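You operate a simulated robot arm through the tools that you are given. There is no shell and no other tool.

You are at the controls of a simulated robot arm. One attempt, no reset.

Task
Tighten the dripping clamp and wipe up with the yellow sponge.
Fine: shut the red lever first; after tightening, water on three seconds without a drip, then shut; sponge back where it lay; other knobs left alone. What is to be rubbed or washed off counts as gone when no trace of it is left.

Only the result counts: the job must be done as asked and must still hold three seconds after the hand-in. Knocking over, shifting, dropping, spilling or breaking anything else fails it.

Robot
A 5-joint arm with a two-finger parallel gripper, fixed in place. Base frame: the origin is at the foot of the arm, x ahead of it, y to its left, z up. Readings come in m, degrees, newtons and seconds.
It reaches about 1.134 m from its shoulder. Its first joint turns from -149.0 to 149.0 degrees. Payload 1.57 kg.
The tool frame sits at the grasp point between the pads (the TCP): z along the fingers, y along the line on which they close. The tips reach 0.03 m beyond it. The gripper opens to 0.11 m. The fingers are 0.024 m wide and 0.012 m thick; the gripper's body (0.048 by 0.112 m) begins 0.078 m behind the TCP.
Orientation is that of the tool frame in the base frame, as a unit quaternion [x, y, z, w]. With the fingers straight down and closing along the base's y, the tool's x points along the base's -x, its y along +y and its z along -z.

Tools
- The arm moves only by the tool drive_tool. Its argument "deltas" is a list of rows, each a list of 3 entries, a list of its own where there are three numbers: the shift along the tool's x, y, z in units of 500 mm (1.0 is 500 mm), then the turn, a rotation vector about the tool's x, y, z in units of 90 degrees (1.0 is 90 degrees), then the finger opening in m, from 0 to 0.11. In form: [[[tx, ty, tz], [ax, ay, az], jaw], ...]. A call has 1 to 20 rows; each row is the pose to reach, as a shift and turn from the pose commanded when the call began, along the tool's axes at that moment. A call with a number of a shift or a turn outside -1 to 1 is refused whole. A row lasts 0.2 s, in which the tool goes at most 0.05 m and 8.6 degrees; a call with a longer step from one row to the next is refused whole, and so is a gripper value outside its range. A pose out of reach is approached as far as the arm can. The call stops where the force on the tool passes 60 N (or 10 N more than at its start, if that is more) or the arm is blocked; 0.2 s more then pass. The fingers move at their own pace (about 0.153 m/s each) and stop on an object; they squeeze with about 41 N. The grip force told is the motor's: it shows also when the fingers shut on nothing. Time passes only in rows, and 0.2 s behind the last, so rows that repeat a pose let the fingers close. The reply holds the time, the measured pose of the TCP, the force on the tool along the base axes, the opening and the grip force, in the units named above and with some noise, with the torque about the TCP (base axes, N m) and any sound that the robot's microphone picked up.
- Cameras (640 x 400 px; columns grow to the right, rows downward): "scene" is fixed at [0.0498, 0.4992, 1.6079]; the picture's right is [-0.81, -0.59, 0.00], its down [-0.29, 0.41, -0.86] and it looks along [0.51, -0.70, -0.50] (base axes); focal length 362 px, centre (320, 200). "wrist" rides on the gripper at [0.07, 0.016, -0.141] in the tool frame; the picture's right is [-0.23, 0.97, 0.00], its down [-0.85, -0.20, -0.48] and it looks along [-0.47, -0.11, 0.88] (tool axes); focal length 222 px, centre (320, 200). There is no depth. A picture from a camera that has moved, and an enlarged one, comes with that camera's place and axes in the base frame and with its lens.
- snapshot(camera): a new picture of that camera. It takes no simulated time.
- raise_lower(by): slides the trunk up (or, below 0, down) by that many m; the arm rides with it, the base frame stays. It gives what a move gives, with no picture.
- enlarge(camera, box): a new picture of the part [left, top, right, bottom] of that camera's present view, enlarged. It takes no simulated time.
- job_done(): hands the job in; it is judged then, once.

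Places have to be worked out from the pictures, the camera data and where the tool is seen. Open the gripper and draw the arm clear of the work before you hand the job in, unless the task says otherwise.

The tools are called after ">>>" by a JSON object that holds its "name" and its "arguments". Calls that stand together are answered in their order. drive_tool: Moves the arm, as the interface text tells. Its arguments: {"type":"object","properties":{"deltas":{"type":"array"}},"required":["deltas"]} The other tools are called the same way: raise_lower (by) slides the trunk up or down; snapshot (camera) takes a picture; enlarge (camera, box) takes an enlarged picture of a part of a camera's view; job_done () hands the job in.

At the start:

```text
time_s: 0.0
eef_pos: [0.5599, -0.2927, 1.1245]
orientation: [0.0, 1.0, 0.0, 0.0]
contact_force: [-0.7, 0.4, 0.4]
ft_torque: [0.03, 0.02, 0.03]
gripper_width: 0.1099
grip_force: 0.0
trunk travel left (down, up): [-0.857, 0.113]
```

scene: 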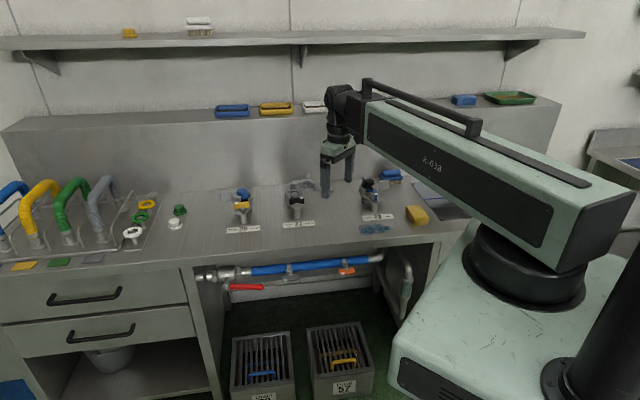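
wrist: 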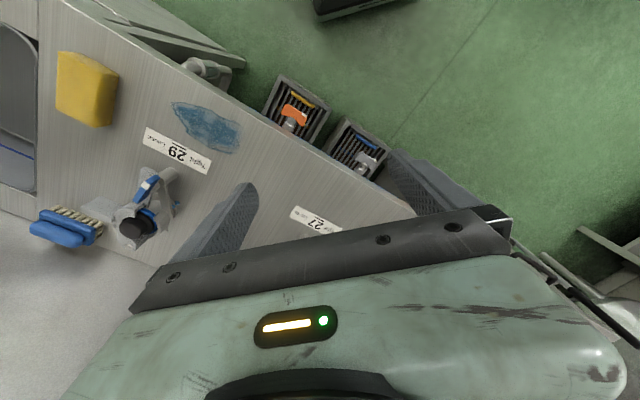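

The scene shows a bench with three clamp fixtures, a puddle, a yellow sponge, and a pipe with a red lever below. I'll take enlarged views before any motion.

>>> {"name": "enlarge", "arguments": {"camera": "scene", "box": [180, 160, 460, 335]}}

>>> {"name": "enlarge", "arguments": {"camera": "scene", "box": [180, 240, 420, 390]}}

>>> {"name": "enlarge", "arguments": {"camera": "wrist", "box": [0, 0, 420, 262]}}

>>> {"name": "enlarge", "arguments": {"camera": "scene", "box": [0, 160, 260, 322]}}

```text
2.29 times, centred on (320, 248) of scene
camera zoom: at [0.0498, 0.4992, 1.6079], right [-0.81, -0.59, 0.0], down [-0.29, 0.41, -0.86], along [0.51, -0.7, -0.5], focal length 826 px, centre (320, 91)
```

zoom: 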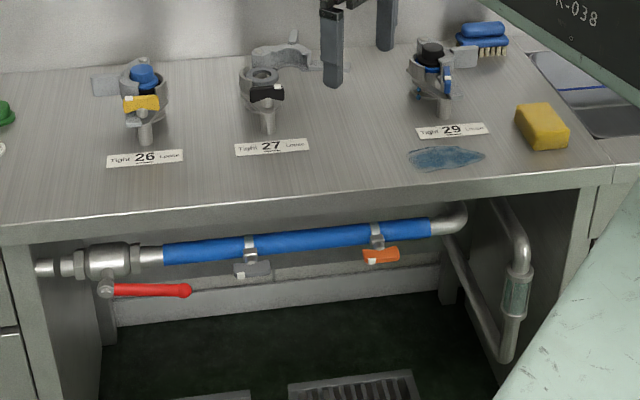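

```text
2.67 times, centred on (300, 315) of scene
camera zoom: at [0.0498, 0.4992, 1.6079], right [-0.81, -0.59, 0.0], down [-0.29, 0.41, -0.86], along [0.51, -0.7, -0.5], focal length 964 px, centre (373, -107)
```

zoom: 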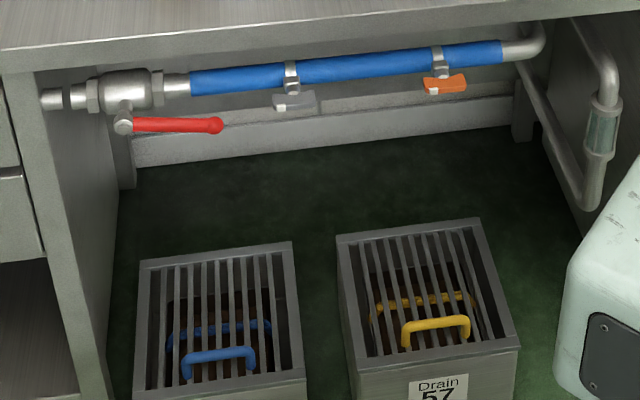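

```text
1.52 times, centred on (210, 131) of wrist
camera zoom: at [0.4886, -0.2779, 1.2644], right [0.23, 0.97, 0.0], down [0.85, -0.2, 0.48], along [0.47, -0.11, -0.88], focal length 338 px, centre (488, 305)
```

zoom: 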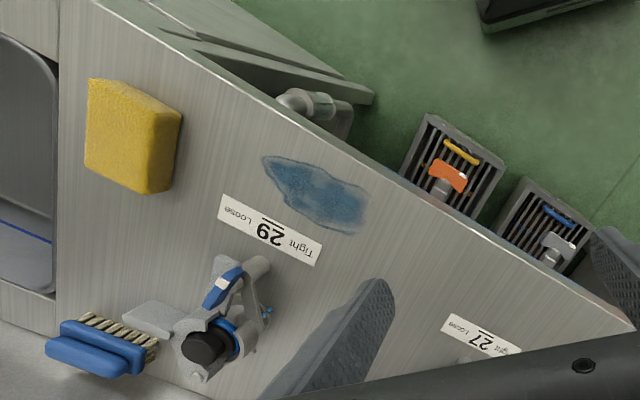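

```text
2.46 times, centred on (130, 241) of scene
camera zoom: at [0.0498, 0.4992, 1.6079], right [-0.81, -0.59, 0.0], down [-0.29, 0.41, -0.86], along [0.51, -0.7, -0.5], focal length 890 px, centre (788, 99)
```

zoom: 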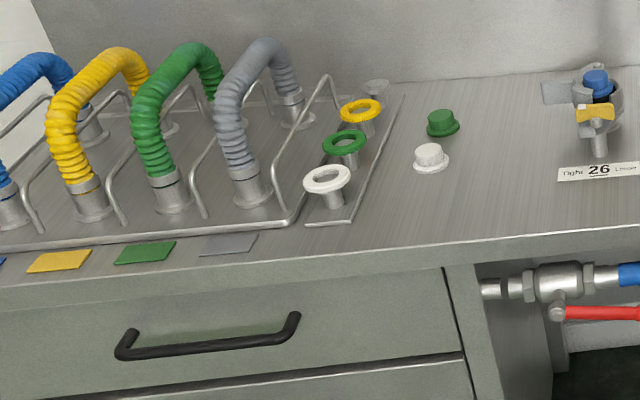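

I estimate the bench top at about z=0.88, with its front edge along (0.71, 0.70) and about 0.63 m out. I'll zoom further on the hose clamps, bench fixtures and the floor to find which clamp drips.

>>> {"name": "enlarge", "arguments": {"camera": "scene", "box": [190, 240, 310, 315]}}

>>> {"name": "enlarge", "arguments": {"camera": "scene", "box": [270, 240, 390, 315]}}

>>> {"name": "enlarge", "arguments": {"camera": "scene", "box": [340, 165, 460, 240]}}

>>> {"name": "enlarge", "arguments": {"camera": "scene", "box": [220, 170, 340, 245]}}

>>> {"name": "enlarge", "arguments": {"camera": "scene", "box": [220, 310, 380, 400]}}

>>> {"name": "enlarge", "arguments": {"camera": "wrist", "box": [250, 50, 410, 150]}}

```text
5.33 times, centred on (250, 278) of scene
camera zoom: at [0.0498, 0.4992, 1.6079], right [-0.81, -0.59, 0.0], down [-0.29, 0.41, -0.86], along [0.51, -0.7, -0.5], focal length 1929 px, centre (693, -213)
```

zoom: 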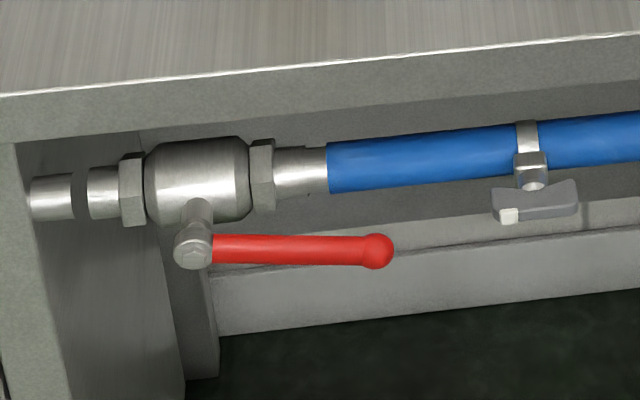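

```text
5.33 times, centred on (330, 278) of scene
camera zoom: at [0.0498, 0.4992, 1.6079], right [-0.81, -0.59, 0.0], down [-0.29, 0.41, -0.86], along [0.51, -0.7, -0.5], focal length 1929 px, centre (267, -213)
```

zoom: 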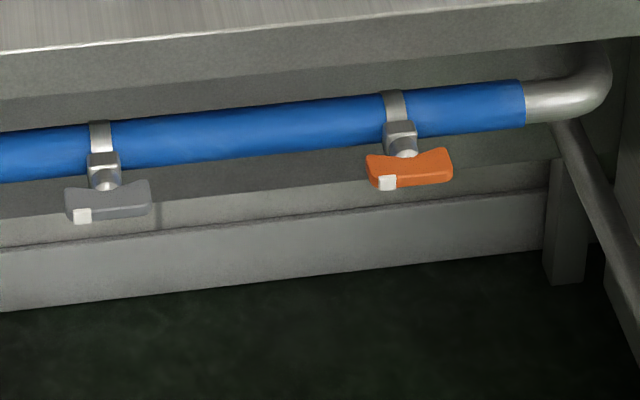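

```text
5.33 times, centred on (400, 202) of scene
camera zoom: at [0.0498, 0.4992, 1.6079], right [-0.81, -0.59, 0.0], down [-0.29, 0.41, -0.86], along [0.51, -0.7, -0.5], focal length 1929 px, centre (-107, 187)
```

zoom: 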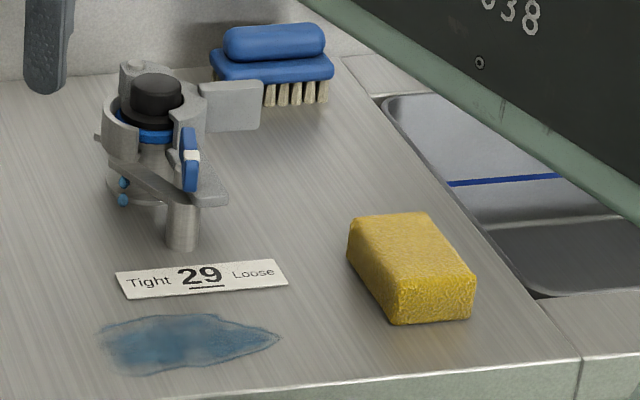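

```text
5.33 times, centred on (280, 208) of scene
camera zoom: at [0.0498, 0.4992, 1.6079], right [-0.81, -0.59, 0.0], down [-0.29, 0.41, -0.86], along [0.51, -0.7, -0.5], focal length 1929 px, centre (533, 160)
```

zoom: 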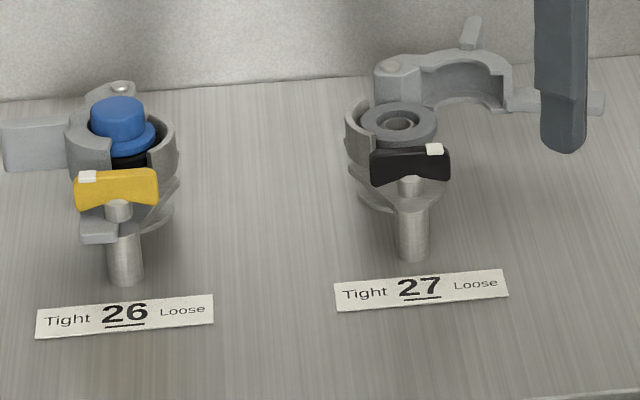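

```text
4.00 times, centred on (300, 355) of scene
camera zoom: at [0.0498, 0.4992, 1.6079], right [-0.81, -0.59, 0.0], down [-0.29, 0.41, -0.86], along [0.51, -0.7, -0.5], focal length 1446 px, centre (400, -420)
```

zoom: 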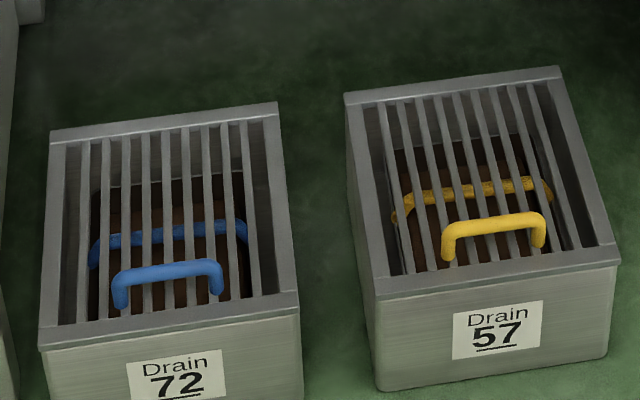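

```text
4.00 times, centred on (330, 100) of wrist
camera zoom: at [0.4886, -0.2779, 1.2644], right [0.23, 0.97, 0.0], down [0.85, -0.2, 0.48], along [0.47, -0.11, -0.88], focal length 888 px, centre (280, 600)
```

zoom: 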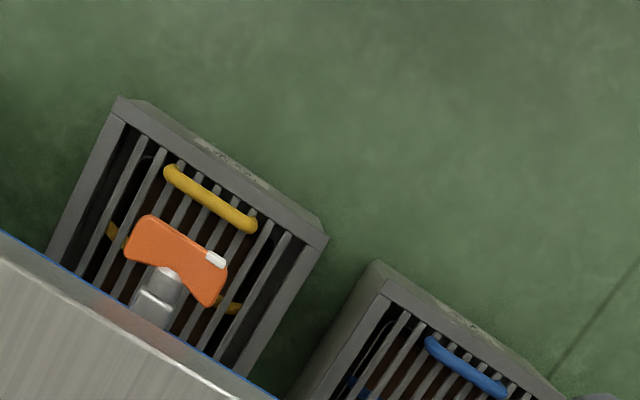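

The blue drops are on clamp 29, its knob is mid-turn, and the puddle lies in front of it, so 29 is the dripping clamp. I'll swing the arm to face the bench squarely at about -45° so the wrist camera can look at it.

>>> {"name": "drive_tool", "arguments": {"deltas": [[[0.045, -0.044, -0.008], [0, 0, 0.0834], 0.11], [[0.091, -0.087, -0.017], [0, 0, 0.1667], 0.11], [[0.136, -0.131, -0.025], [0, 0, 0.25], 0.11], [[0.181, -0.175, -0.033], [0, 0, 0.3334], 0.11], [[0.227, -0.218, -0.042], [0, 0, 0.4167], 0.11], [[0.272, -0.262, -0.05], [0, 0, 0.5], 0.11], [[0.272, -0.262, -0.05], [0, 0, 0.5], 0.11]]}}

```text
time_s: 1.6
eef_pos: [0.4258, -0.4268, 1.1243]
orientation: [0.384, 0.923, 0.0, 0.0]
contact_force: [-0.5, 0.2, -0.5]
ft_torque: [0.03, -0.02, 0.03]
gripper_width: 0.1098
grip_force: 0.1
out of reach, approached as far as the arm can: row 1, 2, 3, 4, 5, 6, 7
trunk travel left (down, up): [-0.857, 0.113]
```

The arm now faces the bench but couldn't rise, since z stayed at 1.124. I'll tilt the tool 45° toward the bench while coming down to about z=0.98, in front of the bench edge, to look at clamp 29 from the front.

>>> {"name": "drive_tool", "arguments": {"deltas": [[[0.0, 0, 0.05], [0, -0.0834, 0], 0.11], [[0.0, 0, 0.1], [0, -0.1667, 0], 0.11], [[0.0, 0, 0.15], [0, -0.25, 0], 0.11], [[0.0, 0, 0.2], [0, -0.3334, 0], 0.11], [[0.0, 0, 0.25], [0, -0.4167, 0], 0.11], [[0.0, 0, 0.29], [0, -0.5, 0], 0.11], [[0.0, 0, 0.29], [0, -0.5, 0], 0.11]]}}

>>> {"name": "snapshot", "arguments": {"camera": "wrist"}}

>>> {"name": "snapshot", "arguments": {"camera": "scene"}}

```text
time_s: 3.2
eef_pos: [0.5043, -0.5213, 1.193]
orientation: [0.354, 0.853, -0.146, 0.354]
contact_force: [-0.2, -0.3, 0.2]
ft_torque: [0.0, -0.02, -0.01]
gripper_width: 0.1098
grip_force: 0.0
out of reach, approached as far as the arm can: row 1, 2, 3, 4, 5, 6, 7
trunk travel left (down, up): [-0.857, 0.113]
```

```text
taken
camera wrist: at [0.4087, -0.406, 1.2435], right [0.8, 0.58, 0.16], down [0.05, -0.33, 0.94], along [0.6, -0.75, -0.29], focal length 222 px, centre (320, 200)
```

wrist: 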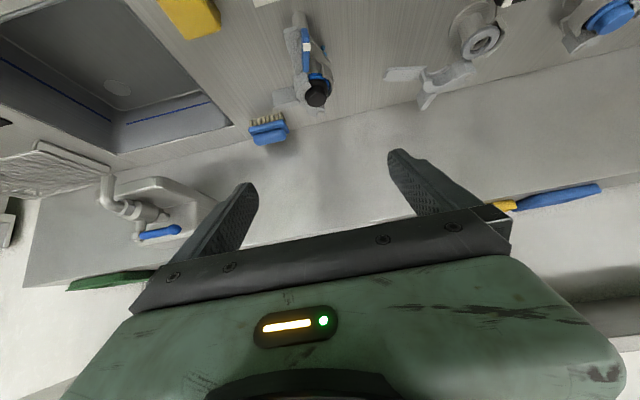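

```text
taken
```

scene: 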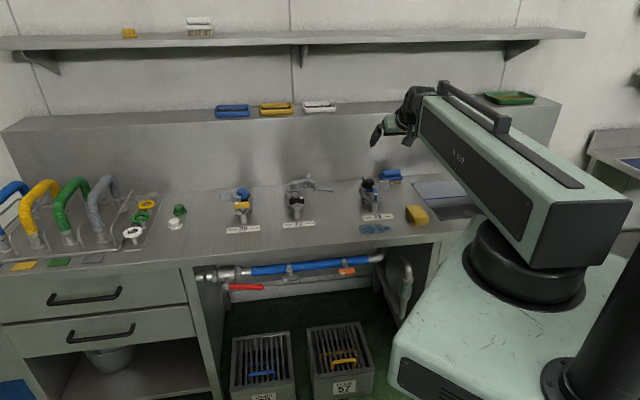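

The camera ended up beneath the tool, and the arm stopped short at r≈0.725, z≈1.19, so the shoulder seems to sit too high for lower poses. I'll look at the arm's structure and enlarge clamp 29.

>>> {"name": "enlarge", "arguments": {"camera": "scene", "box": [350, 70, 640, 251]}}

>>> {"name": "enlarge", "arguments": {"camera": "wrist", "box": [240, 0, 400, 100]}}

>>> {"name": "enlarge", "arguments": {"camera": "wrist", "box": [400, 0, 560, 100]}}

```text
2.21 times, centred on (495, 160) of scene
camera zoom: at [0.0498, 0.4992, 1.6079], right [-0.81, -0.59, 0.0], down [-0.29, 0.41, -0.86], along [0.51, -0.7, -0.5], focal length 798 px, centre (-66, 287)
```

zoom: 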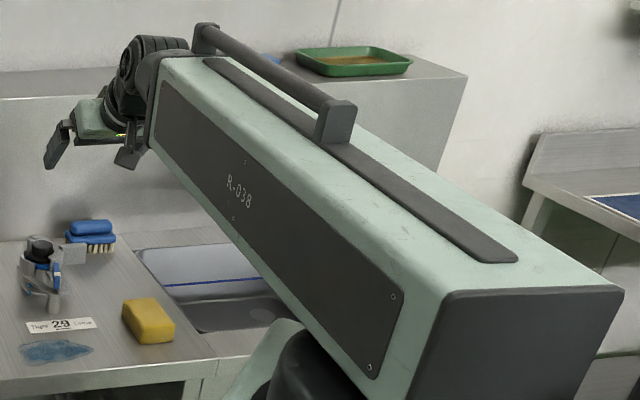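

```text
4.00 times, centred on (320, 50) of wrist
camera zoom: at [0.4087, -0.406, 1.2435], right [0.8, 0.58, 0.16], down [0.05, -0.33, 0.94], along [0.6, -0.75, -0.29], focal length 888 px, centre (320, 800)
```

zoom: 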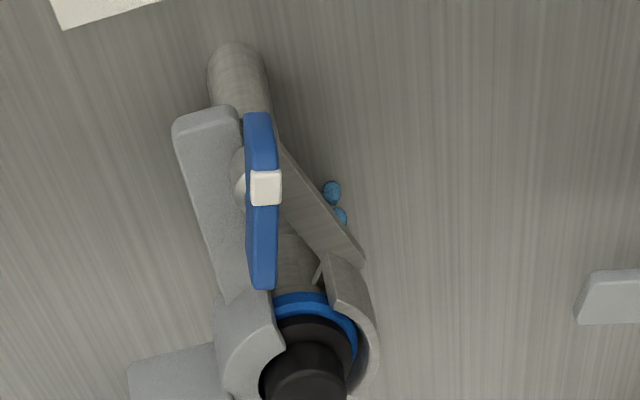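

```text
4.00 times, centred on (480, 50) of wrist
camera zoom: at [0.4087, -0.406, 1.2435], right [0.8, 0.58, 0.16], down [0.05, -0.33, 0.94], along [0.6, -0.75, -0.29], focal length 888 px, centre (-320, 800)
```

zoom: 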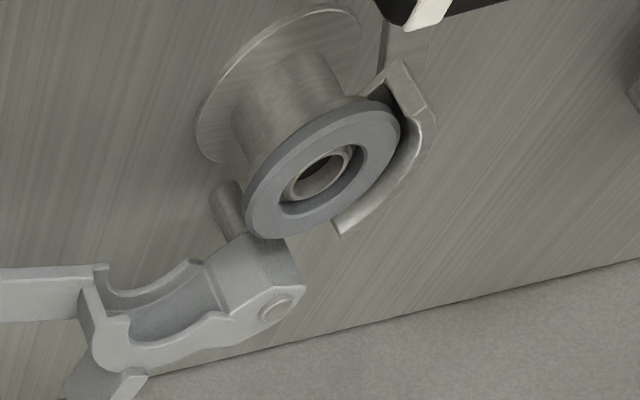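

The arm is a telescoping box: its wrist has a minimum radius of roughly 0.55 m. The knob on 29 sits on a vertical bolt, with its white mark pointing at me, midway between Tight on the left and Loose on the right. I'll make a zero-delta move to see whether the commanded pose is kept at the unreachable target.

>>> {"name": "drive_tool", "arguments": {"deltas": [[[0, 0, 0], [0, 0, 0], 0.11]]}}

```text
time_s: 3.6
eef_pos: [0.5038, -0.5215, 1.1923]
orientation: [0.353, 0.854, -0.145, 0.353]
contact_force: [-0.7, 0.5, 0.8]
ft_torque: [0.0, 0.01, 0.0]
gripper_width: 0.1102
grip_force: 0.0
trunk travel left (down, up): [-0.857, 0.113]
```

The commanded pose is reset to what was reached. Now I'll tilt back to straight down and place the gripper high over clamp 29, at r≈0.80, z≈1.10, for a top view.

>>> {"name": "drive_tool", "arguments": {"deltas": [[[0.002, 0, 0.04], [0, 0.0834, 0], 0.11], [[0.005, 0, 0.08], [0, 0.1667, 0], 0.11], [[0.007, 0, 0.12], [0, 0.25, 0], 0.11], [[0.009, 0, 0.16], [0, 0.3334, 0], 0.11], [[0.012, 0, 0.2], [0, 0.4167, 0], 0.11], [[0.014, 0, 0.24], [0, 0.5, 0], 0.11], [[0.014, 0, 0.24], [0, 0.5, 0], 0.11]]}}

>>> {"name": "snapshot", "arguments": {"camera": "wrist"}}

>>> {"name": "snapshot", "arguments": {"camera": "scene"}}

```text
time_s: 5.2
eef_pos: [0.5612, -0.5773, 1.125]
orientation: [0.383, 0.924, 0.0, -0.001]
contact_force: [0.4, 0.0, -0.2]
ft_torque: [-0.02, 0.0, 0.02]
gripper_width: 0.11
grip_force: 0.0
out of reach, approached as far as the arm can: row 1, 2, 3, 5, 6, 7
trunk travel left (down, up): [-0.857, 0.113]
```

```text
taken
camera wrist: at [0.5219, -0.517, 1.2646], right [0.85, 0.53, 0.0], down [0.46, -0.75, 0.48], along [0.25, -0.41, -0.88], focal length 222 px, centre (320, 200)
```

wrist: 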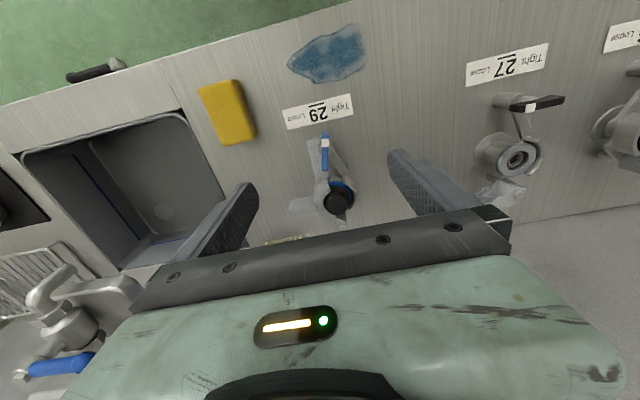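

```text
taken
```

scene: 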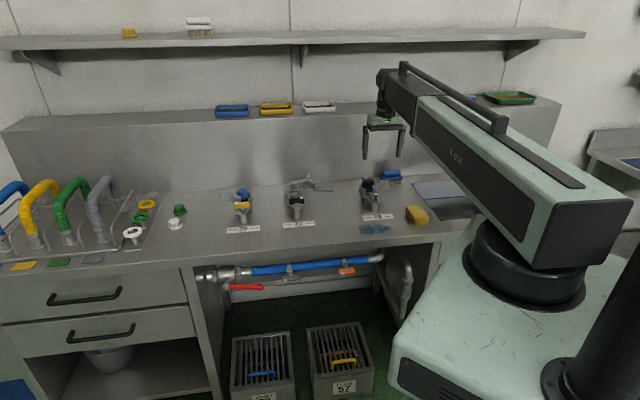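

At α=0 the TCP z is always about 1.125, so the arm box stays level and height comes only from the trunk slide. The top view shows clamp 29 well, so I'll enlarge it.

>>> {"name": "enlarge", "arguments": {"camera": "wrist", "box": [270, 110, 390, 185]}}

>>> {"name": "enlarge", "arguments": {"camera": "wrist", "box": [180, 10, 420, 160]}}

>>> {"name": "enlarge", "arguments": {"camera": "wrist", "box": [440, 60, 640, 185]}}

```text
5.33 times, centred on (330, 148) of wrist
camera zoom: at [0.5219, -0.517, 1.2646], right [0.85, 0.53, 0.0], down [0.46, -0.75, 0.48], along [0.25, -0.41, -0.88], focal length 1185 px, centre (267, 480)
```

zoom: 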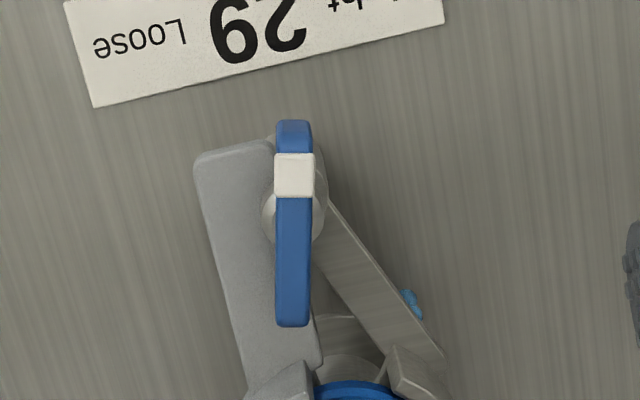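

```text
2.67 times, centred on (300, 85) of wrist
camera zoom: at [0.5219, -0.517, 1.2646], right [0.85, 0.53, 0.0], down [0.46, -0.75, 0.48], along [0.25, -0.41, -0.88], focal length 592 px, centre (373, 507)
```

zoom: 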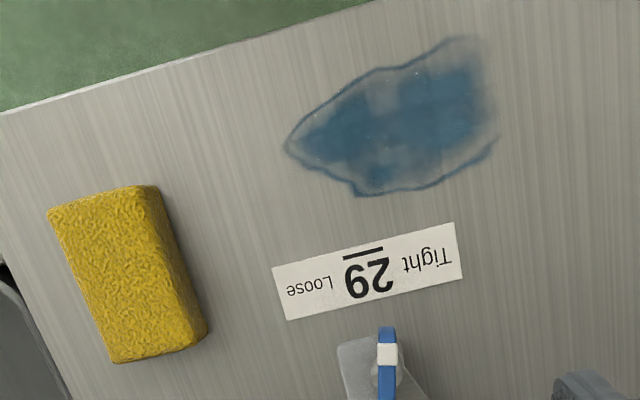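

```text
3.20 times, centred on (540, 122) of wrist
camera zoom: at [0.5219, -0.517, 1.2646], right [0.85, 0.53, 0.0], down [0.46, -0.75, 0.48], along [0.25, -0.41, -0.88], focal length 711 px, centre (-384, 448)
```

zoom: 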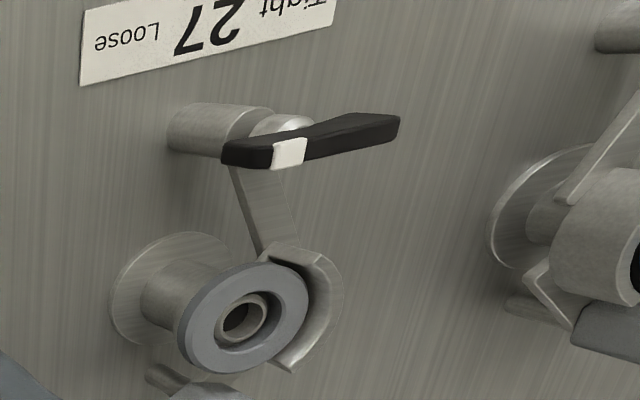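

Clamp 29's knob wing lies along my radial direction, with its centre near (0.58, -0.60, 0.93). The red lever must be shut first, so I'll swing to φ≈-10°, retracted, and then lower the trunk to inspect the valve.

>>> {"name": "drive_tool", "arguments": {"deltas": [[[0.054, 0.0667, 0], [0, 0, -0.0354], 0.11], [[0.108, 0.1334, 0], [0, 0, -0.0708], 0.11], [[0.162, 0.2001, 0], [0, 0, -0.1062], 0.11], [[0.216, 0.2668, 0], [0, 0, -0.1416], 0.11], [[0.27, 0.3335, 0], [0, 0, -0.177], 0.11], [[0.324, 0.4002, 0], [0, 0, -0.2124], 0.11], [[0.378, 0.4669, 0], [0, 0, -0.2478], 0.11], [[0.432, 0.5336, 0], [0, 0, -0.2832], 0.11], [[0.486, 0.6003, 0], [0, 0, -0.3186], 0.11], [[0.54, 0.667, 0], [0, 0, -0.354], 0.11], [[0.594, 0.734, 0], [0, 0, -0.389], 0.11], [[0.594, 0.734, 0], [0, 0, -0.389], 0.11]]}}

>>> {"name": "snapshot", "arguments": {"camera": "wrist"}}

>>> {"name": "snapshot", "arguments": {"camera": "scene"}}

```text
time_s: 7.8
eef_pos: [0.608, -0.1056, 1.1248]
orientation: [0.088, 0.996, 0.0, 0.0]
contact_force: [-0.3, 0.0, 0.5]
ft_torque: [-0.02, 0.04, -0.01]
gripper_width: 0.1102
grip_force: 0.2
out of reach, approached as far as the arm can: row 5, 6, 7, 8, 9, 10, 11, 12
trunk travel left (down, up): [-0.857, 0.113]
```

```text
taken
camera wrist: at [0.5417, -0.0778, 1.2645], right [0.39, 0.92, 0.0], down [0.81, -0.34, 0.48], along [0.44, -0.19, -0.88], focal length 222 px, centre (320, 200)
```

wrist: 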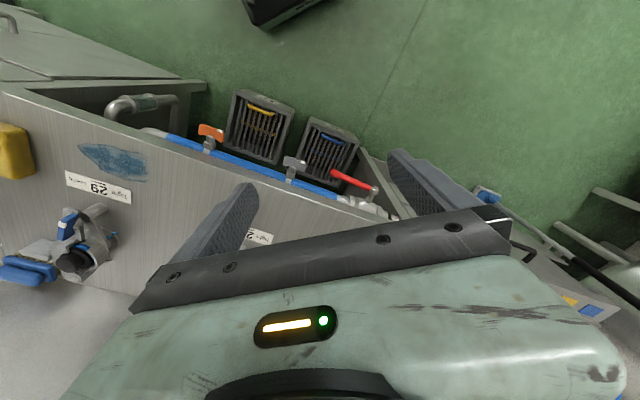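

```text
taken
```

scene: 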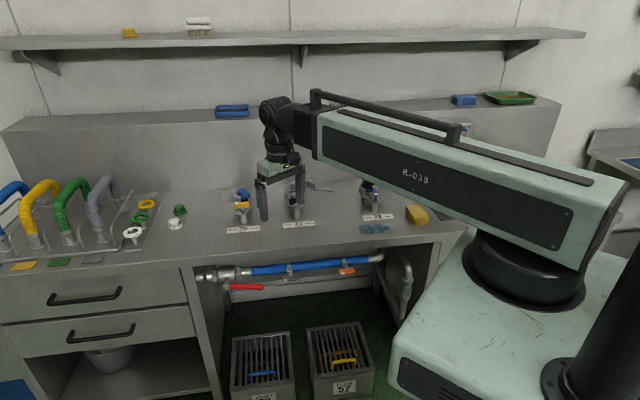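

The lever is visible now from above, just in front of the bench edge. I'll enlarge it.

>>> {"name": "enlarge", "arguments": {"camera": "wrist", "box": [260, 140, 420, 240]}}

>>> {"name": "enlarge", "arguments": {"camera": "wrist", "box": [80, 80, 320, 230]}}

```text
4.00 times, centred on (340, 190) of wrist
camera zoom: at [0.5417, -0.0778, 1.2645], right [0.39, 0.92, 0.0], down [0.81, -0.34, 0.48], along [0.44, -0.19, -0.88], focal length 888 px, centre (240, 240)
```

zoom: 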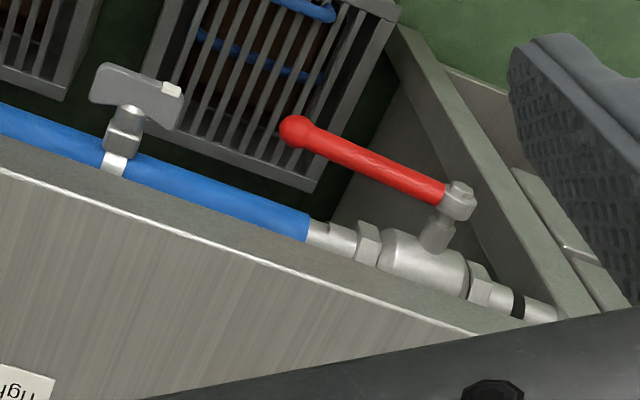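

```text
2.67 times, centred on (200, 155) of wrist
camera zoom: at [0.5417, -0.0778, 1.2645], right [0.39, 0.92, 0.0], down [0.81, -0.34, 0.48], along [0.44, -0.19, -0.88], focal length 592 px, centre (640, 320)
```

zoom: 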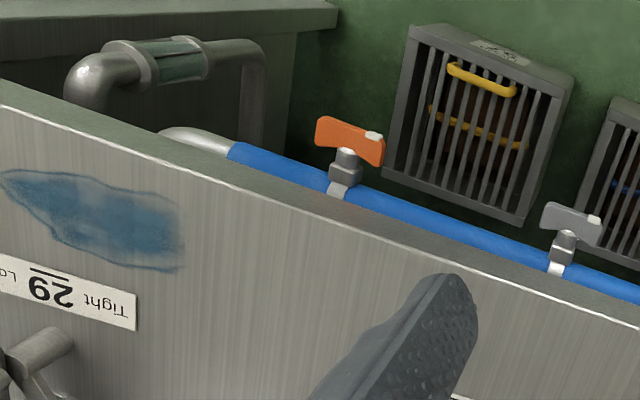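

From two views I put the lever hub at about (0.84, -0.05, 0.735) and the handle tip at about (0.76, -0.13, 0.715), with the handle lying along the pipe, which means open. The gripper is clear in front of the bench edge, so I'll lower the trunk 0.25 m and look again.

>>> {"name": "raise_lower", "arguments": {"by": -0.25}}

>>> {"name": "snapshot", "arguments": {"camera": "wrist"}}

>>> {"name": "snapshot", "arguments": {"camera": "scene"}}

```text
time_s: 10.4
eef_pos: [0.6088, -0.1041, 0.8727]
orientation: [0.088, 0.996, 0.0, 0.0]
contact_force: [0.4, 0.0, 0.4]
ft_torque: [0.02, -0.03, 0.01]
gripper_width: 0.11
grip_force: 0.0
trunk travel left (down, up): [-0.607, 0.363]
```

```text
taken
camera wrist: at [0.5416, -0.0783, 1.0145], right [0.39, 0.92, 0.0], down [0.81, -0.34, 0.48], along [0.44, -0.19, -0.88], focal length 222 px, centre (320, 200)
```

wrist: 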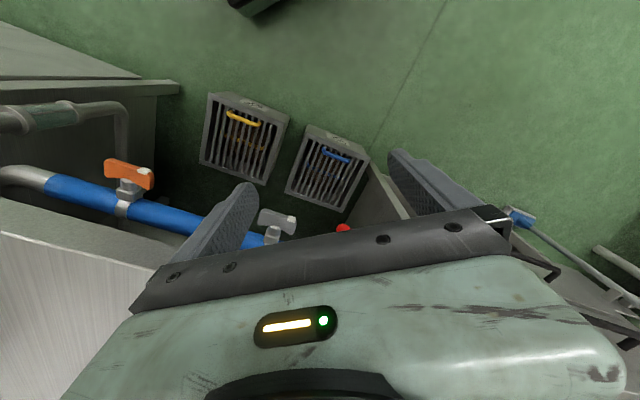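

```text
taken
```

scene: 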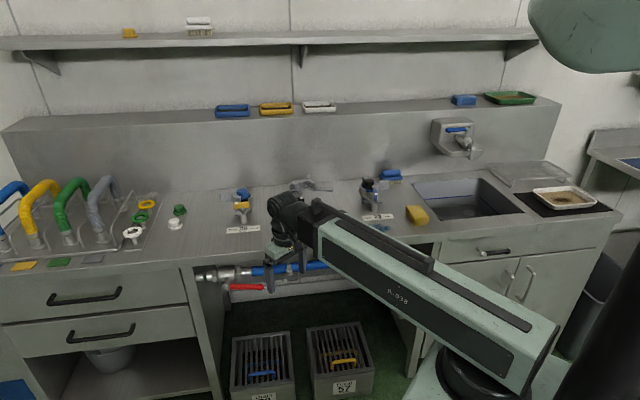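

Lowering works cleanly and the view is consistent. I'll lower another 0.20 m with the tool still hanging vertically in front of the bench, then close the fingers to use them as a pusher.

>>> {"name": "raise_lower", "arguments": {"by": -0.2}}

>>> {"name": "drive_tool", "arguments": {"deltas": [[[0, 0, 0], [0, 0, 0], 0.0], [[0, 0, 0], [0, 0, 0], 0.0], [[0, 0, 0], [0, 0, 0], 0.0]]}}

>>> {"name": "snapshot", "arguments": {"camera": "wrist"}}

>>> {"name": "snapshot", "arguments": {"camera": "scene"}}

```text
time_s: 12.6
eef_pos: [0.6085, -0.1046, 0.6747]
orientation: [0.087, 0.996, 0.0, 0.0]
contact_force: [0.1, -0.7, 0.8]
ft_torque: [0.0, 0.01, -0.02]
gripper_width: 0.1103
grip_force: 0.1
trunk travel left (down, up): [-0.407, 0.563]
```

```text
time_s: 13.3
eef_pos: [0.6078, -0.1059, 0.6738]
orientation: [0.087, 0.996, -0.001, 0.0]
contact_force: [-0.5, -0.2, -0.5]
ft_torque: [-0.03, 0.0, 0.0]
gripper_width: 0.0
grip_force: 21.2
trunk travel left (down, up): [-0.407, 0.563]
```

```text
taken
camera wrist: at [0.5416, -0.0783, 0.8145], right [0.39, 0.92, 0.0], down [0.81, -0.34, 0.48], along [0.44, -0.19, -0.88], focal length 222 px, centre (320, 200)
```

wrist: 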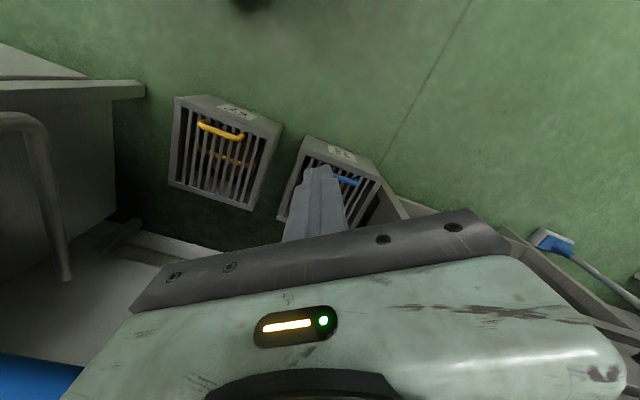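

```text
taken
```

scene: 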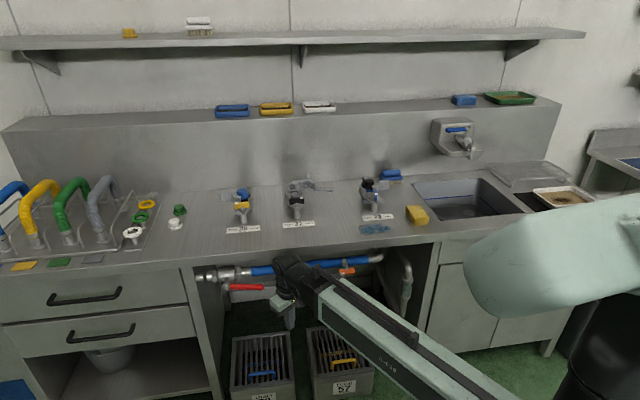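

The tool hangs at z=0.674 with the fingers shut. I'll turn to φ=-5° to stay away from the handle tip and grey knob, then tilt the tool 64° forward so the fingertips sit just above and in front of the lever.

>>> {"name": "drive_tool", "arguments": {"deltas": [[[0.0142, 0.0515, 0], [0, 0, -0.0278], 0.0], [[0.0284, 0.103, 0], [0, 0, -0.0556], 0.0], [[0.0284, 0.103, 0], [0, 0, -0.0556], 0.0]]}}

>>> {"name": "drive_tool", "arguments": {"deltas": [[[-0.0558, 0, -0.0046], [0, -0.0889, 0], 0.0], [[-0.1102, 0, -0.018], [0, -0.1778, 0], 0.0], [[-0.1626, 0, -0.0402], [0, -0.2667, 0], 0.0], [[-0.2108, 0, -0.0706], [0, -0.3556, 0], 0.0], [[-0.2544, 0, -0.1086], [0, -0.4444, 0], 0.0], [[-0.2922, 0, -0.1536], [0, -0.5333, 0], 0.0], [[-0.3234, 0, -0.2046], [0, -0.6222, 0], 0.0], [[-0.347, 0, -0.2606], [0, -0.7111, 0], 0.0], [[-0.347, 0, -0.2606], [0, -0.7111, 0], 0.0]]}}

>>> {"name": "snapshot", "arguments": {"camera": "wrist"}}

>>> {"name": "enlarge", "arguments": {"camera": "scene", "box": [180, 230, 380, 355]}}

```text
time_s: 14.2
eef_pos: [0.6051, -0.052, 0.6743]
orientation: [0.043, 0.999, 0.0, 0.0]
contact_force: [0.0, 0.7, 0.3]
ft_torque: [0.0, -0.03, 0.01]
gripper_width: 0.0
grip_force: 21.8
trunk travel left (down, up): [-0.407, 0.563]
```

```text
time_s: 16.1
eef_pos: [0.7844, -0.0691, 0.808]
orientation: [0.037, 0.848, -0.023, 0.528]
contact_force: [-0.2, 0.2, -0.1]
ft_torque: [0.02, 0.01, -0.02]
gripper_width: 0.0
grip_force: 21.4
out of reach, approached as far as the arm can: row 8, 9
trunk travel left (down, up): [-0.407, 0.563]
```

```text
taken
camera wrist: at [0.6281, -0.0401, 0.8061], right [0.18, 0.96, 0.2], down [-0.07, -0.19, 0.98], along [0.98, -0.19, 0.03], focal length 222 px, centre (320, 200)
```

wrist: 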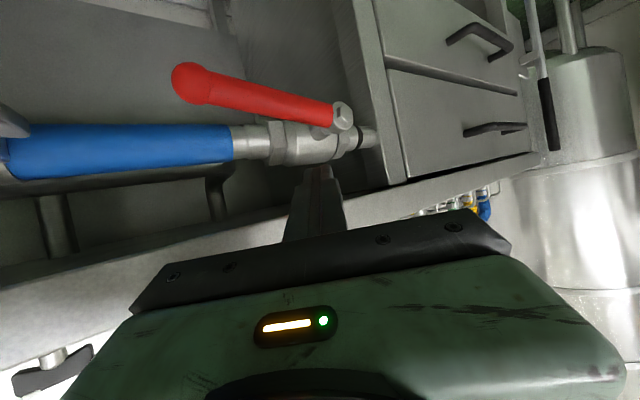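

```text
3.20 times, centred on (280, 292) of scene
camera zoom: at [0.0498, 0.4992, 1.6079], right [-0.81, -0.59, 0.0], down [-0.29, 0.41, -0.86], along [0.51, -0.7, -0.5], focal length 1157 px, centre (448, -96)
```

zoom: 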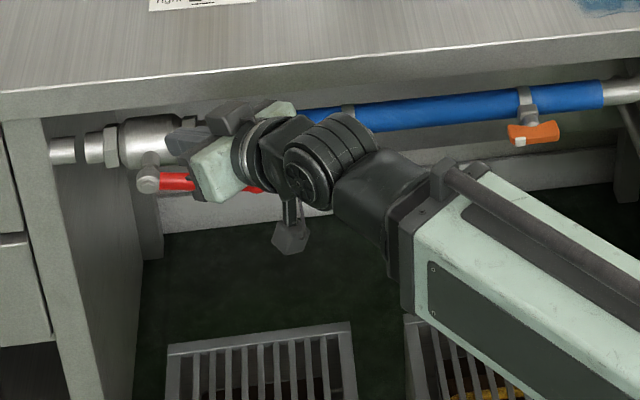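

The new view confirms the hub at about (0.841, -0.045, 0.74), the tip at (0.762, -0.131, 0.717) and the hose centre at v≈0.674. I'll shift the shut fingers sideways to just above the outer third of the handle, with the tip short of the hose.

>>> {"name": "drive_tool", "arguments": {"deltas": [[[0.0018, -0.028, -0.0036], [0.0105, 0, 0.0051], 0.0], [[0.0035, -0.0565, -0.0072], [0.021, 0, 0.0102], 0.0], [[0.0035, -0.0565, -0.0072], [0.021, 0, 0.0102], 0.0]]}}

>>> {"name": "raise_lower", "arguments": {"by": -0.035}}

>>> {"name": "snapshot", "arguments": {"camera": "wrist"}}

```text
time_s: 16.9
eef_pos: [0.7819, -0.0981, 0.8078]
orientation: [0.052, 0.847, -0.032, 0.528]
contact_force: [0.0, -0.4, -1.0]
ft_torque: [0.01, 0.02, 0.02]
gripper_width: 0.0
grip_force: 22.3
out of reach, approached as far as the arm can: row 2, 3
trunk travel left (down, up): [-0.407, 0.563]
```

```text
time_s: 17.7
eef_pos: [0.7813, -0.098, 0.7713]
orientation: [0.053, 0.847, -0.033, 0.528]
contact_force: [-0.8, -0.6, -0.1]
ft_torque: [0.01, -0.01, -0.02]
gripper_width: 0.0002
grip_force: 21.0
trunk travel left (down, up): [-0.372, 0.598]
```

```text
taken
camera wrist: at [0.6261, -0.0627, 0.771], right [0.22, 0.95, 0.2], down [-0.08, -0.19, 0.98], along [0.97, -0.23, 0.03], focal length 222 px, centre (320, 200)
```

wrist: 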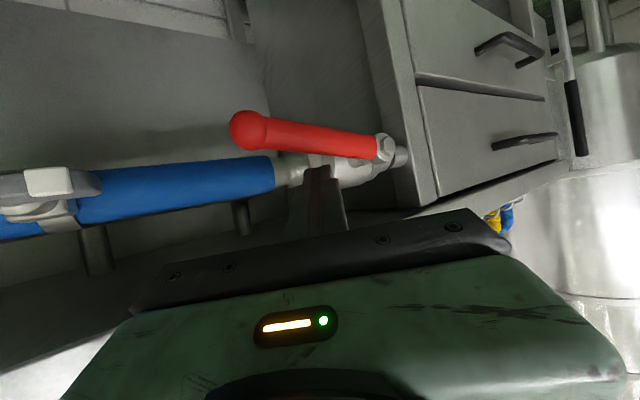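

The fingertips are directly over the handle and the grey knob is well clear. I'll lower in small steps, watching the force.

>>> {"name": "raise_lower", "arguments": {"by": -0.03}}

>>> {"name": "snapshot", "arguments": {"camera": "wrist"}}

```text
time_s: 18.5
eef_pos: [0.7811, -0.0979, 0.7424]
orientation: [0.052, 0.847, -0.032, 0.528]
contact_force: [0.7, 0.0, 0.3]
ft_torque: [-0.03, 0.0, -0.03]
gripper_width: 0.0
grip_force: 21.5
trunk travel left (down, up): [-0.342, 0.628]
```

```text
taken
camera wrist: at [0.6258, -0.0627, 0.7409], right [0.22, 0.95, 0.2], down [-0.08, -0.19, 0.98], along [0.97, -0.23, 0.03], focal length 222 px, centre (320, 200)
```

wrist: 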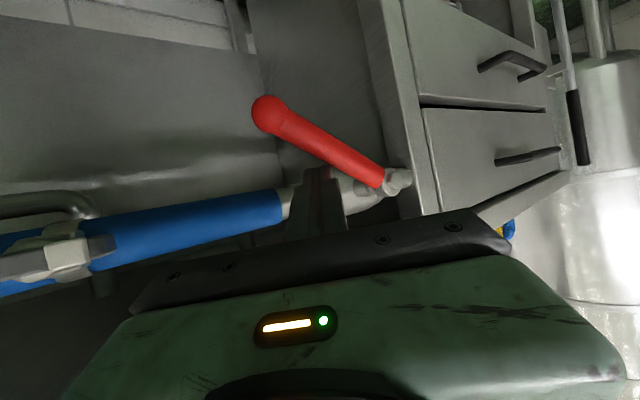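

The lever is turning downward with little force. I'll keep lowering.

>>> {"name": "raise_lower", "arguments": {"by": -0.03}}

>>> {"name": "snapshot", "arguments": {"camera": "wrist"}}

```text
time_s: 19.2
eef_pos: [0.7814, -0.0972, 0.7113]
orientation: [0.052, 0.847, -0.032, 0.528]
contact_force: [-0.5, -0.4, 0.9]
ft_torque: [-0.02, -0.01, 0.04]
gripper_width: 0.0
grip_force: 21.2
trunk travel left (down, up): [-0.312, 0.658]
```

```text
taken
camera wrist: at [0.6258, -0.0626, 0.7109], right [0.22, 0.95, 0.2], down [-0.08, -0.19, 0.98], along [0.97, -0.23, 0.03], focal length 222 px, centre (320, 200)
```

wrist: 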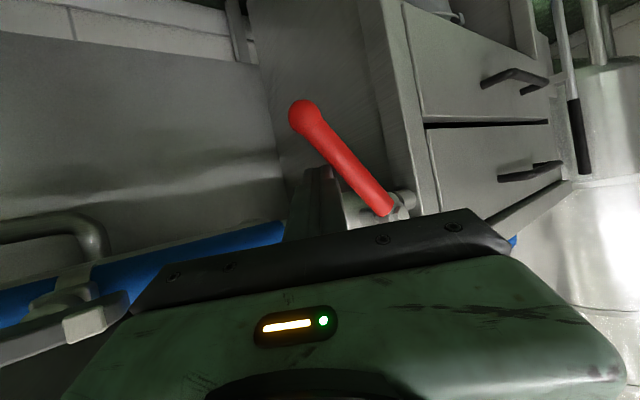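

The lever is at about 45°. I'll lower a bit more for leverage, then sweep along +u to finish the quarter turn.

>>> {"name": "raise_lower", "arguments": {"by": -0.03}}

>>> {"name": "snapshot", "arguments": {"camera": "wrist"}}

```text
time_s: 20.0
eef_pos: [0.782, -0.0969, 0.6819]
orientation: [0.052, 0.847, -0.032, 0.528]
contact_force: [0.0, 0.2, 0.2]
ft_torque: [0.01, -0.01, 0.01]
gripper_width: 0.0
grip_force: 21.3
trunk travel left (down, up): [-0.282, 0.688]
```

```text
taken
camera wrist: at [0.6259, -0.0626, 0.6809], right [0.22, 0.95, 0.2], down [-0.08, -0.19, 0.98], along [0.97, -0.23, 0.03], focal length 222 px, centre (320, 200)
```

wrist: 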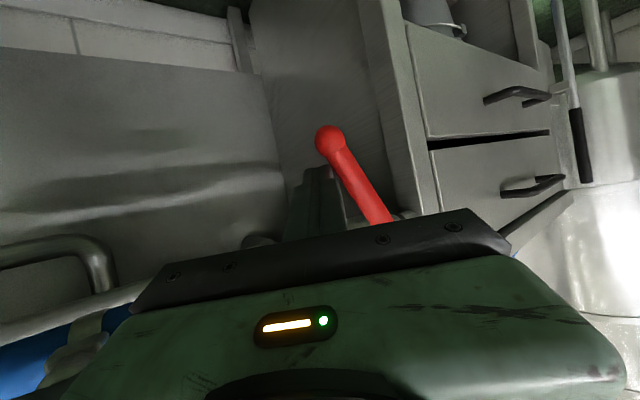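

The handle is at about 60°. Now I'll sweep the fingers along +u in 1 cm rows to bring it to vertical, with the force limit as protection.

>>> {"name": "drive_tool", "arguments": {"deltas": [[[-0.0054, 0.0158, 0.0111], [-0.0055, 0, -0.0027], 0.0], [[-0.0107, 0.0316, 0.0221], [-0.011, 0, -0.0054], 0.0], [[-0.0161, 0.0474, 0.0332], [-0.0165, 0, -0.0081], 0.0], [[-0.0215, 0.0631, 0.0442], [-0.022, 0, -0.0107], 0.0]]}}

>>> {"name": "snapshot", "arguments": {"camera": "wrist"}}

```text
time_s: 21.0
eef_pos: [0.8107, -0.0695, 0.6814]
orientation: [0.036, 0.848, -0.022, 0.529]
contact_force: [3.9, -7.3, -6.1]
ft_torque: [-0.19, 0.08, -0.18]
gripper_width: 0.0001
grip_force: 21.1
trunk travel left (down, up): [-0.282, 0.688]
```

```text
taken
camera wrist: at [0.6533, -0.0409, 0.6806], right [0.18, 0.96, 0.2], down [-0.07, -0.19, 0.98], along [0.98, -0.19, 0.03], focal length 222 px, centre (320, 200)
```

wrist: 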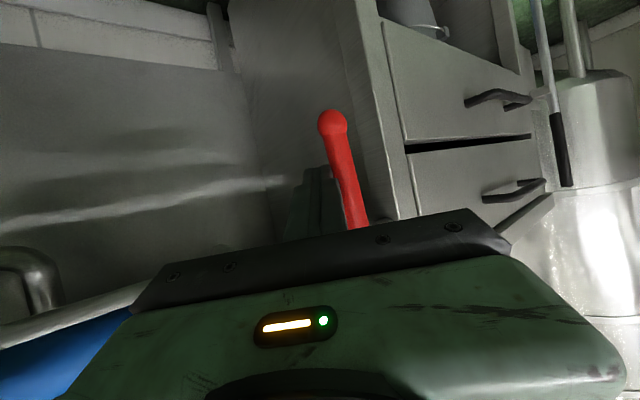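

The handle looks exactly vertical, and about 10 N has appeared, likely the stop. I'll nudge 5 mm more to confirm it's at the stop.

>>> {"name": "drive_tool", "arguments": {"deltas": [[[-0.0027, 0.0079, 0.0055], [-0.0027, 0, -0.0013], 0.0]]}}

>>> {"name": "snapshot", "arguments": {"camera": "wrist"}}

```text
time_s: 21.4
eef_pos: [0.8125, -0.0657, 0.6814]
orientation: [0.034, 0.848, -0.021, 0.529]
contact_force: [1.8, -12.5, -6.1]
ft_torque: [-0.31, 0.02, -0.25]
gripper_width: 0.0
grip_force: 21.2
trunk travel left (down, up): [-0.282, 0.688]
```

```text
taken
camera wrist: at [0.6565, -0.0379, 0.6805], right [0.18, 0.96, 0.2], down [-0.07, -0.2, 0.98], along [0.98, -0.19, 0.03], focal length 222 px, centre (320, 200)
```

wrist: 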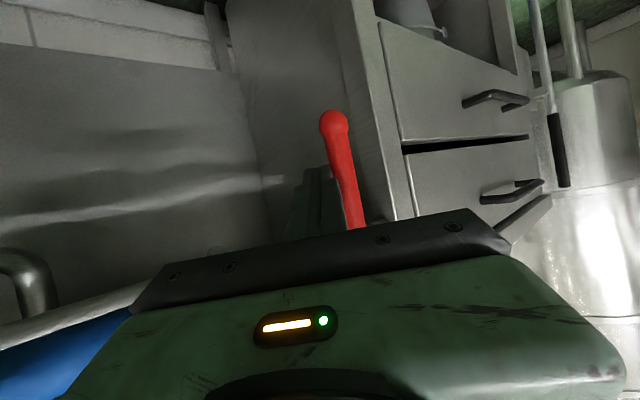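

The force rises without further rotation, so the lever is at its shut stop. I'll back off along -u by 3 cm, then check the lever and clamp 29.

>>> {"name": "drive_tool", "arguments": {"deltas": [[[0.0054, -0.0158, -0.0111], [0.0055, 0, 0.0027], 0.0], [[0.0107, -0.0316, -0.0221], [0.011, 0, 0.0054], 0.0], [[0.0161, -0.0474, -0.0332], [0.0165, 0, 0.0081], 0.0], [[0.0161, -0.0474, -0.0332], [0.0165, 0, 0.0081], 0.0]]}}

>>> {"name": "snapshot", "arguments": {"camera": "wrist"}}

>>> {"name": "enlarge", "arguments": {"camera": "scene", "box": [340, 165, 460, 240]}}

>>> {"name": "enlarge", "arguments": {"camera": "scene", "box": [180, 240, 420, 390]}}

```text
time_s: 22.4
eef_pos: [0.7919, -0.0868, 0.6818]
orientation: [0.047, 0.847, -0.029, 0.529]
contact_force: [0.0, -0.1, 0.6]
ft_torque: [0.0, -0.03, 0.02]
gripper_width: 0.0
grip_force: 21.8
trunk travel left (down, up): [-0.282, 0.688]
```

```text
taken
camera wrist: at [0.6365, -0.0547, 0.6811], right [0.21, 0.96, 0.2], down [-0.08, -0.19, 0.98], along [0.98, -0.22, 0.03], focal length 222 px, centre (320, 200)
```

wrist: 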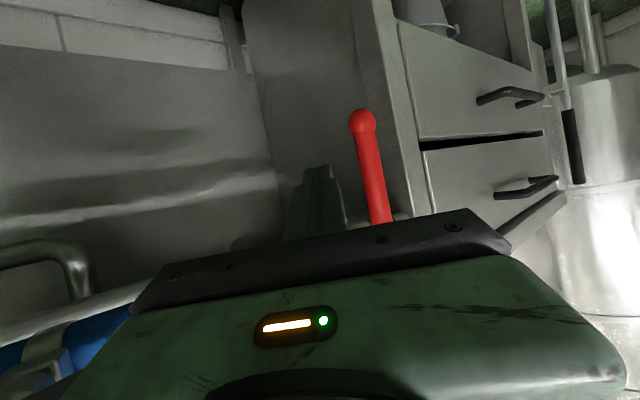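

```text
5.33 times, centred on (400, 202) of scene
camera zoom: at [0.0498, 0.4992, 1.6079], right [-0.81, -0.59, 0.0], down [-0.29, 0.41, -0.86], along [0.51, -0.7, -0.5], focal length 1929 px, centre (-107, 187)
```

zoom: 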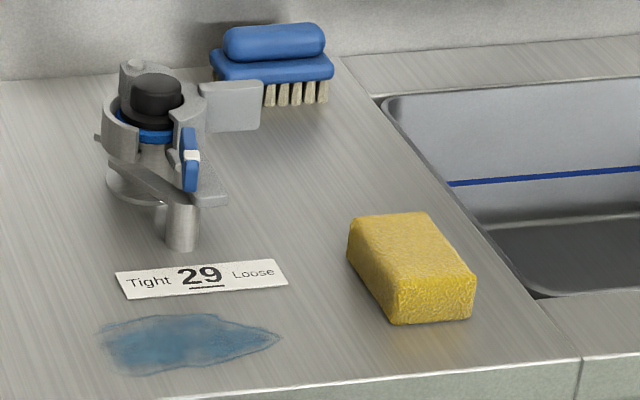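

```text
2.67 times, centred on (300, 315) of scene
camera zoom: at [0.0498, 0.4992, 1.6079], right [-0.81, -0.59, 0.0], down [-0.29, 0.41, -0.86], along [0.51, -0.7, -0.5], focal length 964 px, centre (373, -107)
```

zoom: 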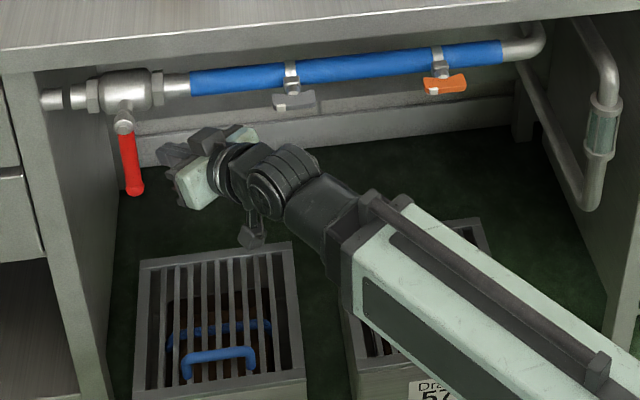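

The drops are gone with the lever vertical, so the water is shut and clamp 29 is confirmed as the leaking one. Next I'll swing the tool back down to vertical in the open space, then raise the trunk.

>>> {"name": "drive_tool", "arguments": {"deltas": [[[0.0628, 0, -0.0008], [0, 0.0889, 0], 0.0], [[0.1242, 0, -0.0104], [0, 0.1778, 0], 0.0], [[0.1832, 0, -0.0288], [0, 0.2667, 0], 0.0], [[0.2384, 0, -0.0556], [0, 0.3556, 0], 0.0], [[0.289, 0, -0.0898], [0, 0.4444, 0], 0.0], [[0.3338, 0, -0.1308], [0, 0.5333, 0], 0.0], [[0.3716, 0, -0.1782], [0, 0.6222, 0], 0.0], [[0.4022, 0, -0.2304], [0, 0.7111, 0], 0.0], [[0.4022, 0, -0.2304], [0, 0.7111, 0], 0.0]]}}

>>> {"name": "raise_lower", "arguments": {"by": 0.56}}

>>> {"name": "snapshot", "arguments": {"camera": "scene"}}

```text
time_s: 24.4
eef_pos: [0.6002, -0.0645, 0.5492]
orientation: [0.055, 0.998, 0.0, -0.002]
contact_force: [-0.1, 0.7, -0.9]
ft_torque: [-0.03, -0.02, 0.01]
gripper_width: 0.0
grip_force: 21.2
trunk travel left (down, up): [-0.282, 0.688]
```

```text
refused: 0.56 is not a number from -0.4 to 0.4
```

```text
taken
```

scene: 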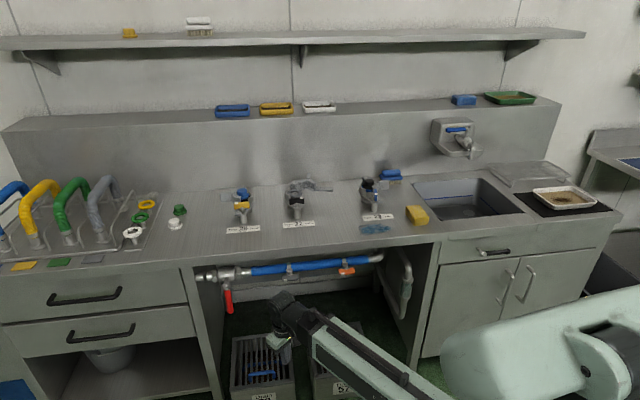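

The trunk step is limited to 0.4 m, so I'll raise it in two steps. The lever is visibly vertical and nothing else has moved.

>>> {"name": "raise_lower", "arguments": {"by": 0.3}}

>>> {"name": "raise_lower", "arguments": {"by": 0.24}}

```text
time_s: 27.4
eef_pos: [0.6013, -0.0653, 0.8485]
orientation: [0.054, 0.999, 0.001, -0.001]
contact_force: [-1.0, 0.3, 0.1]
ft_torque: [-0.04, -0.02, 0.06]
gripper_width: 0.0
grip_force: 21.3
trunk travel left (down, up): [-0.582, 0.388]
```

```text
time_s: 29.9
eef_pos: [0.6005, -0.0644, 1.0883]
orientation: [0.055, 0.998, 0.0, -0.002]
contact_force: [-0.1, 1.0, 0.5]
ft_torque: [-0.03, 0.03, 0.01]
gripper_width: 0.0
grip_force: 21.3
trunk travel left (down, up): [-0.822, 0.148]
```

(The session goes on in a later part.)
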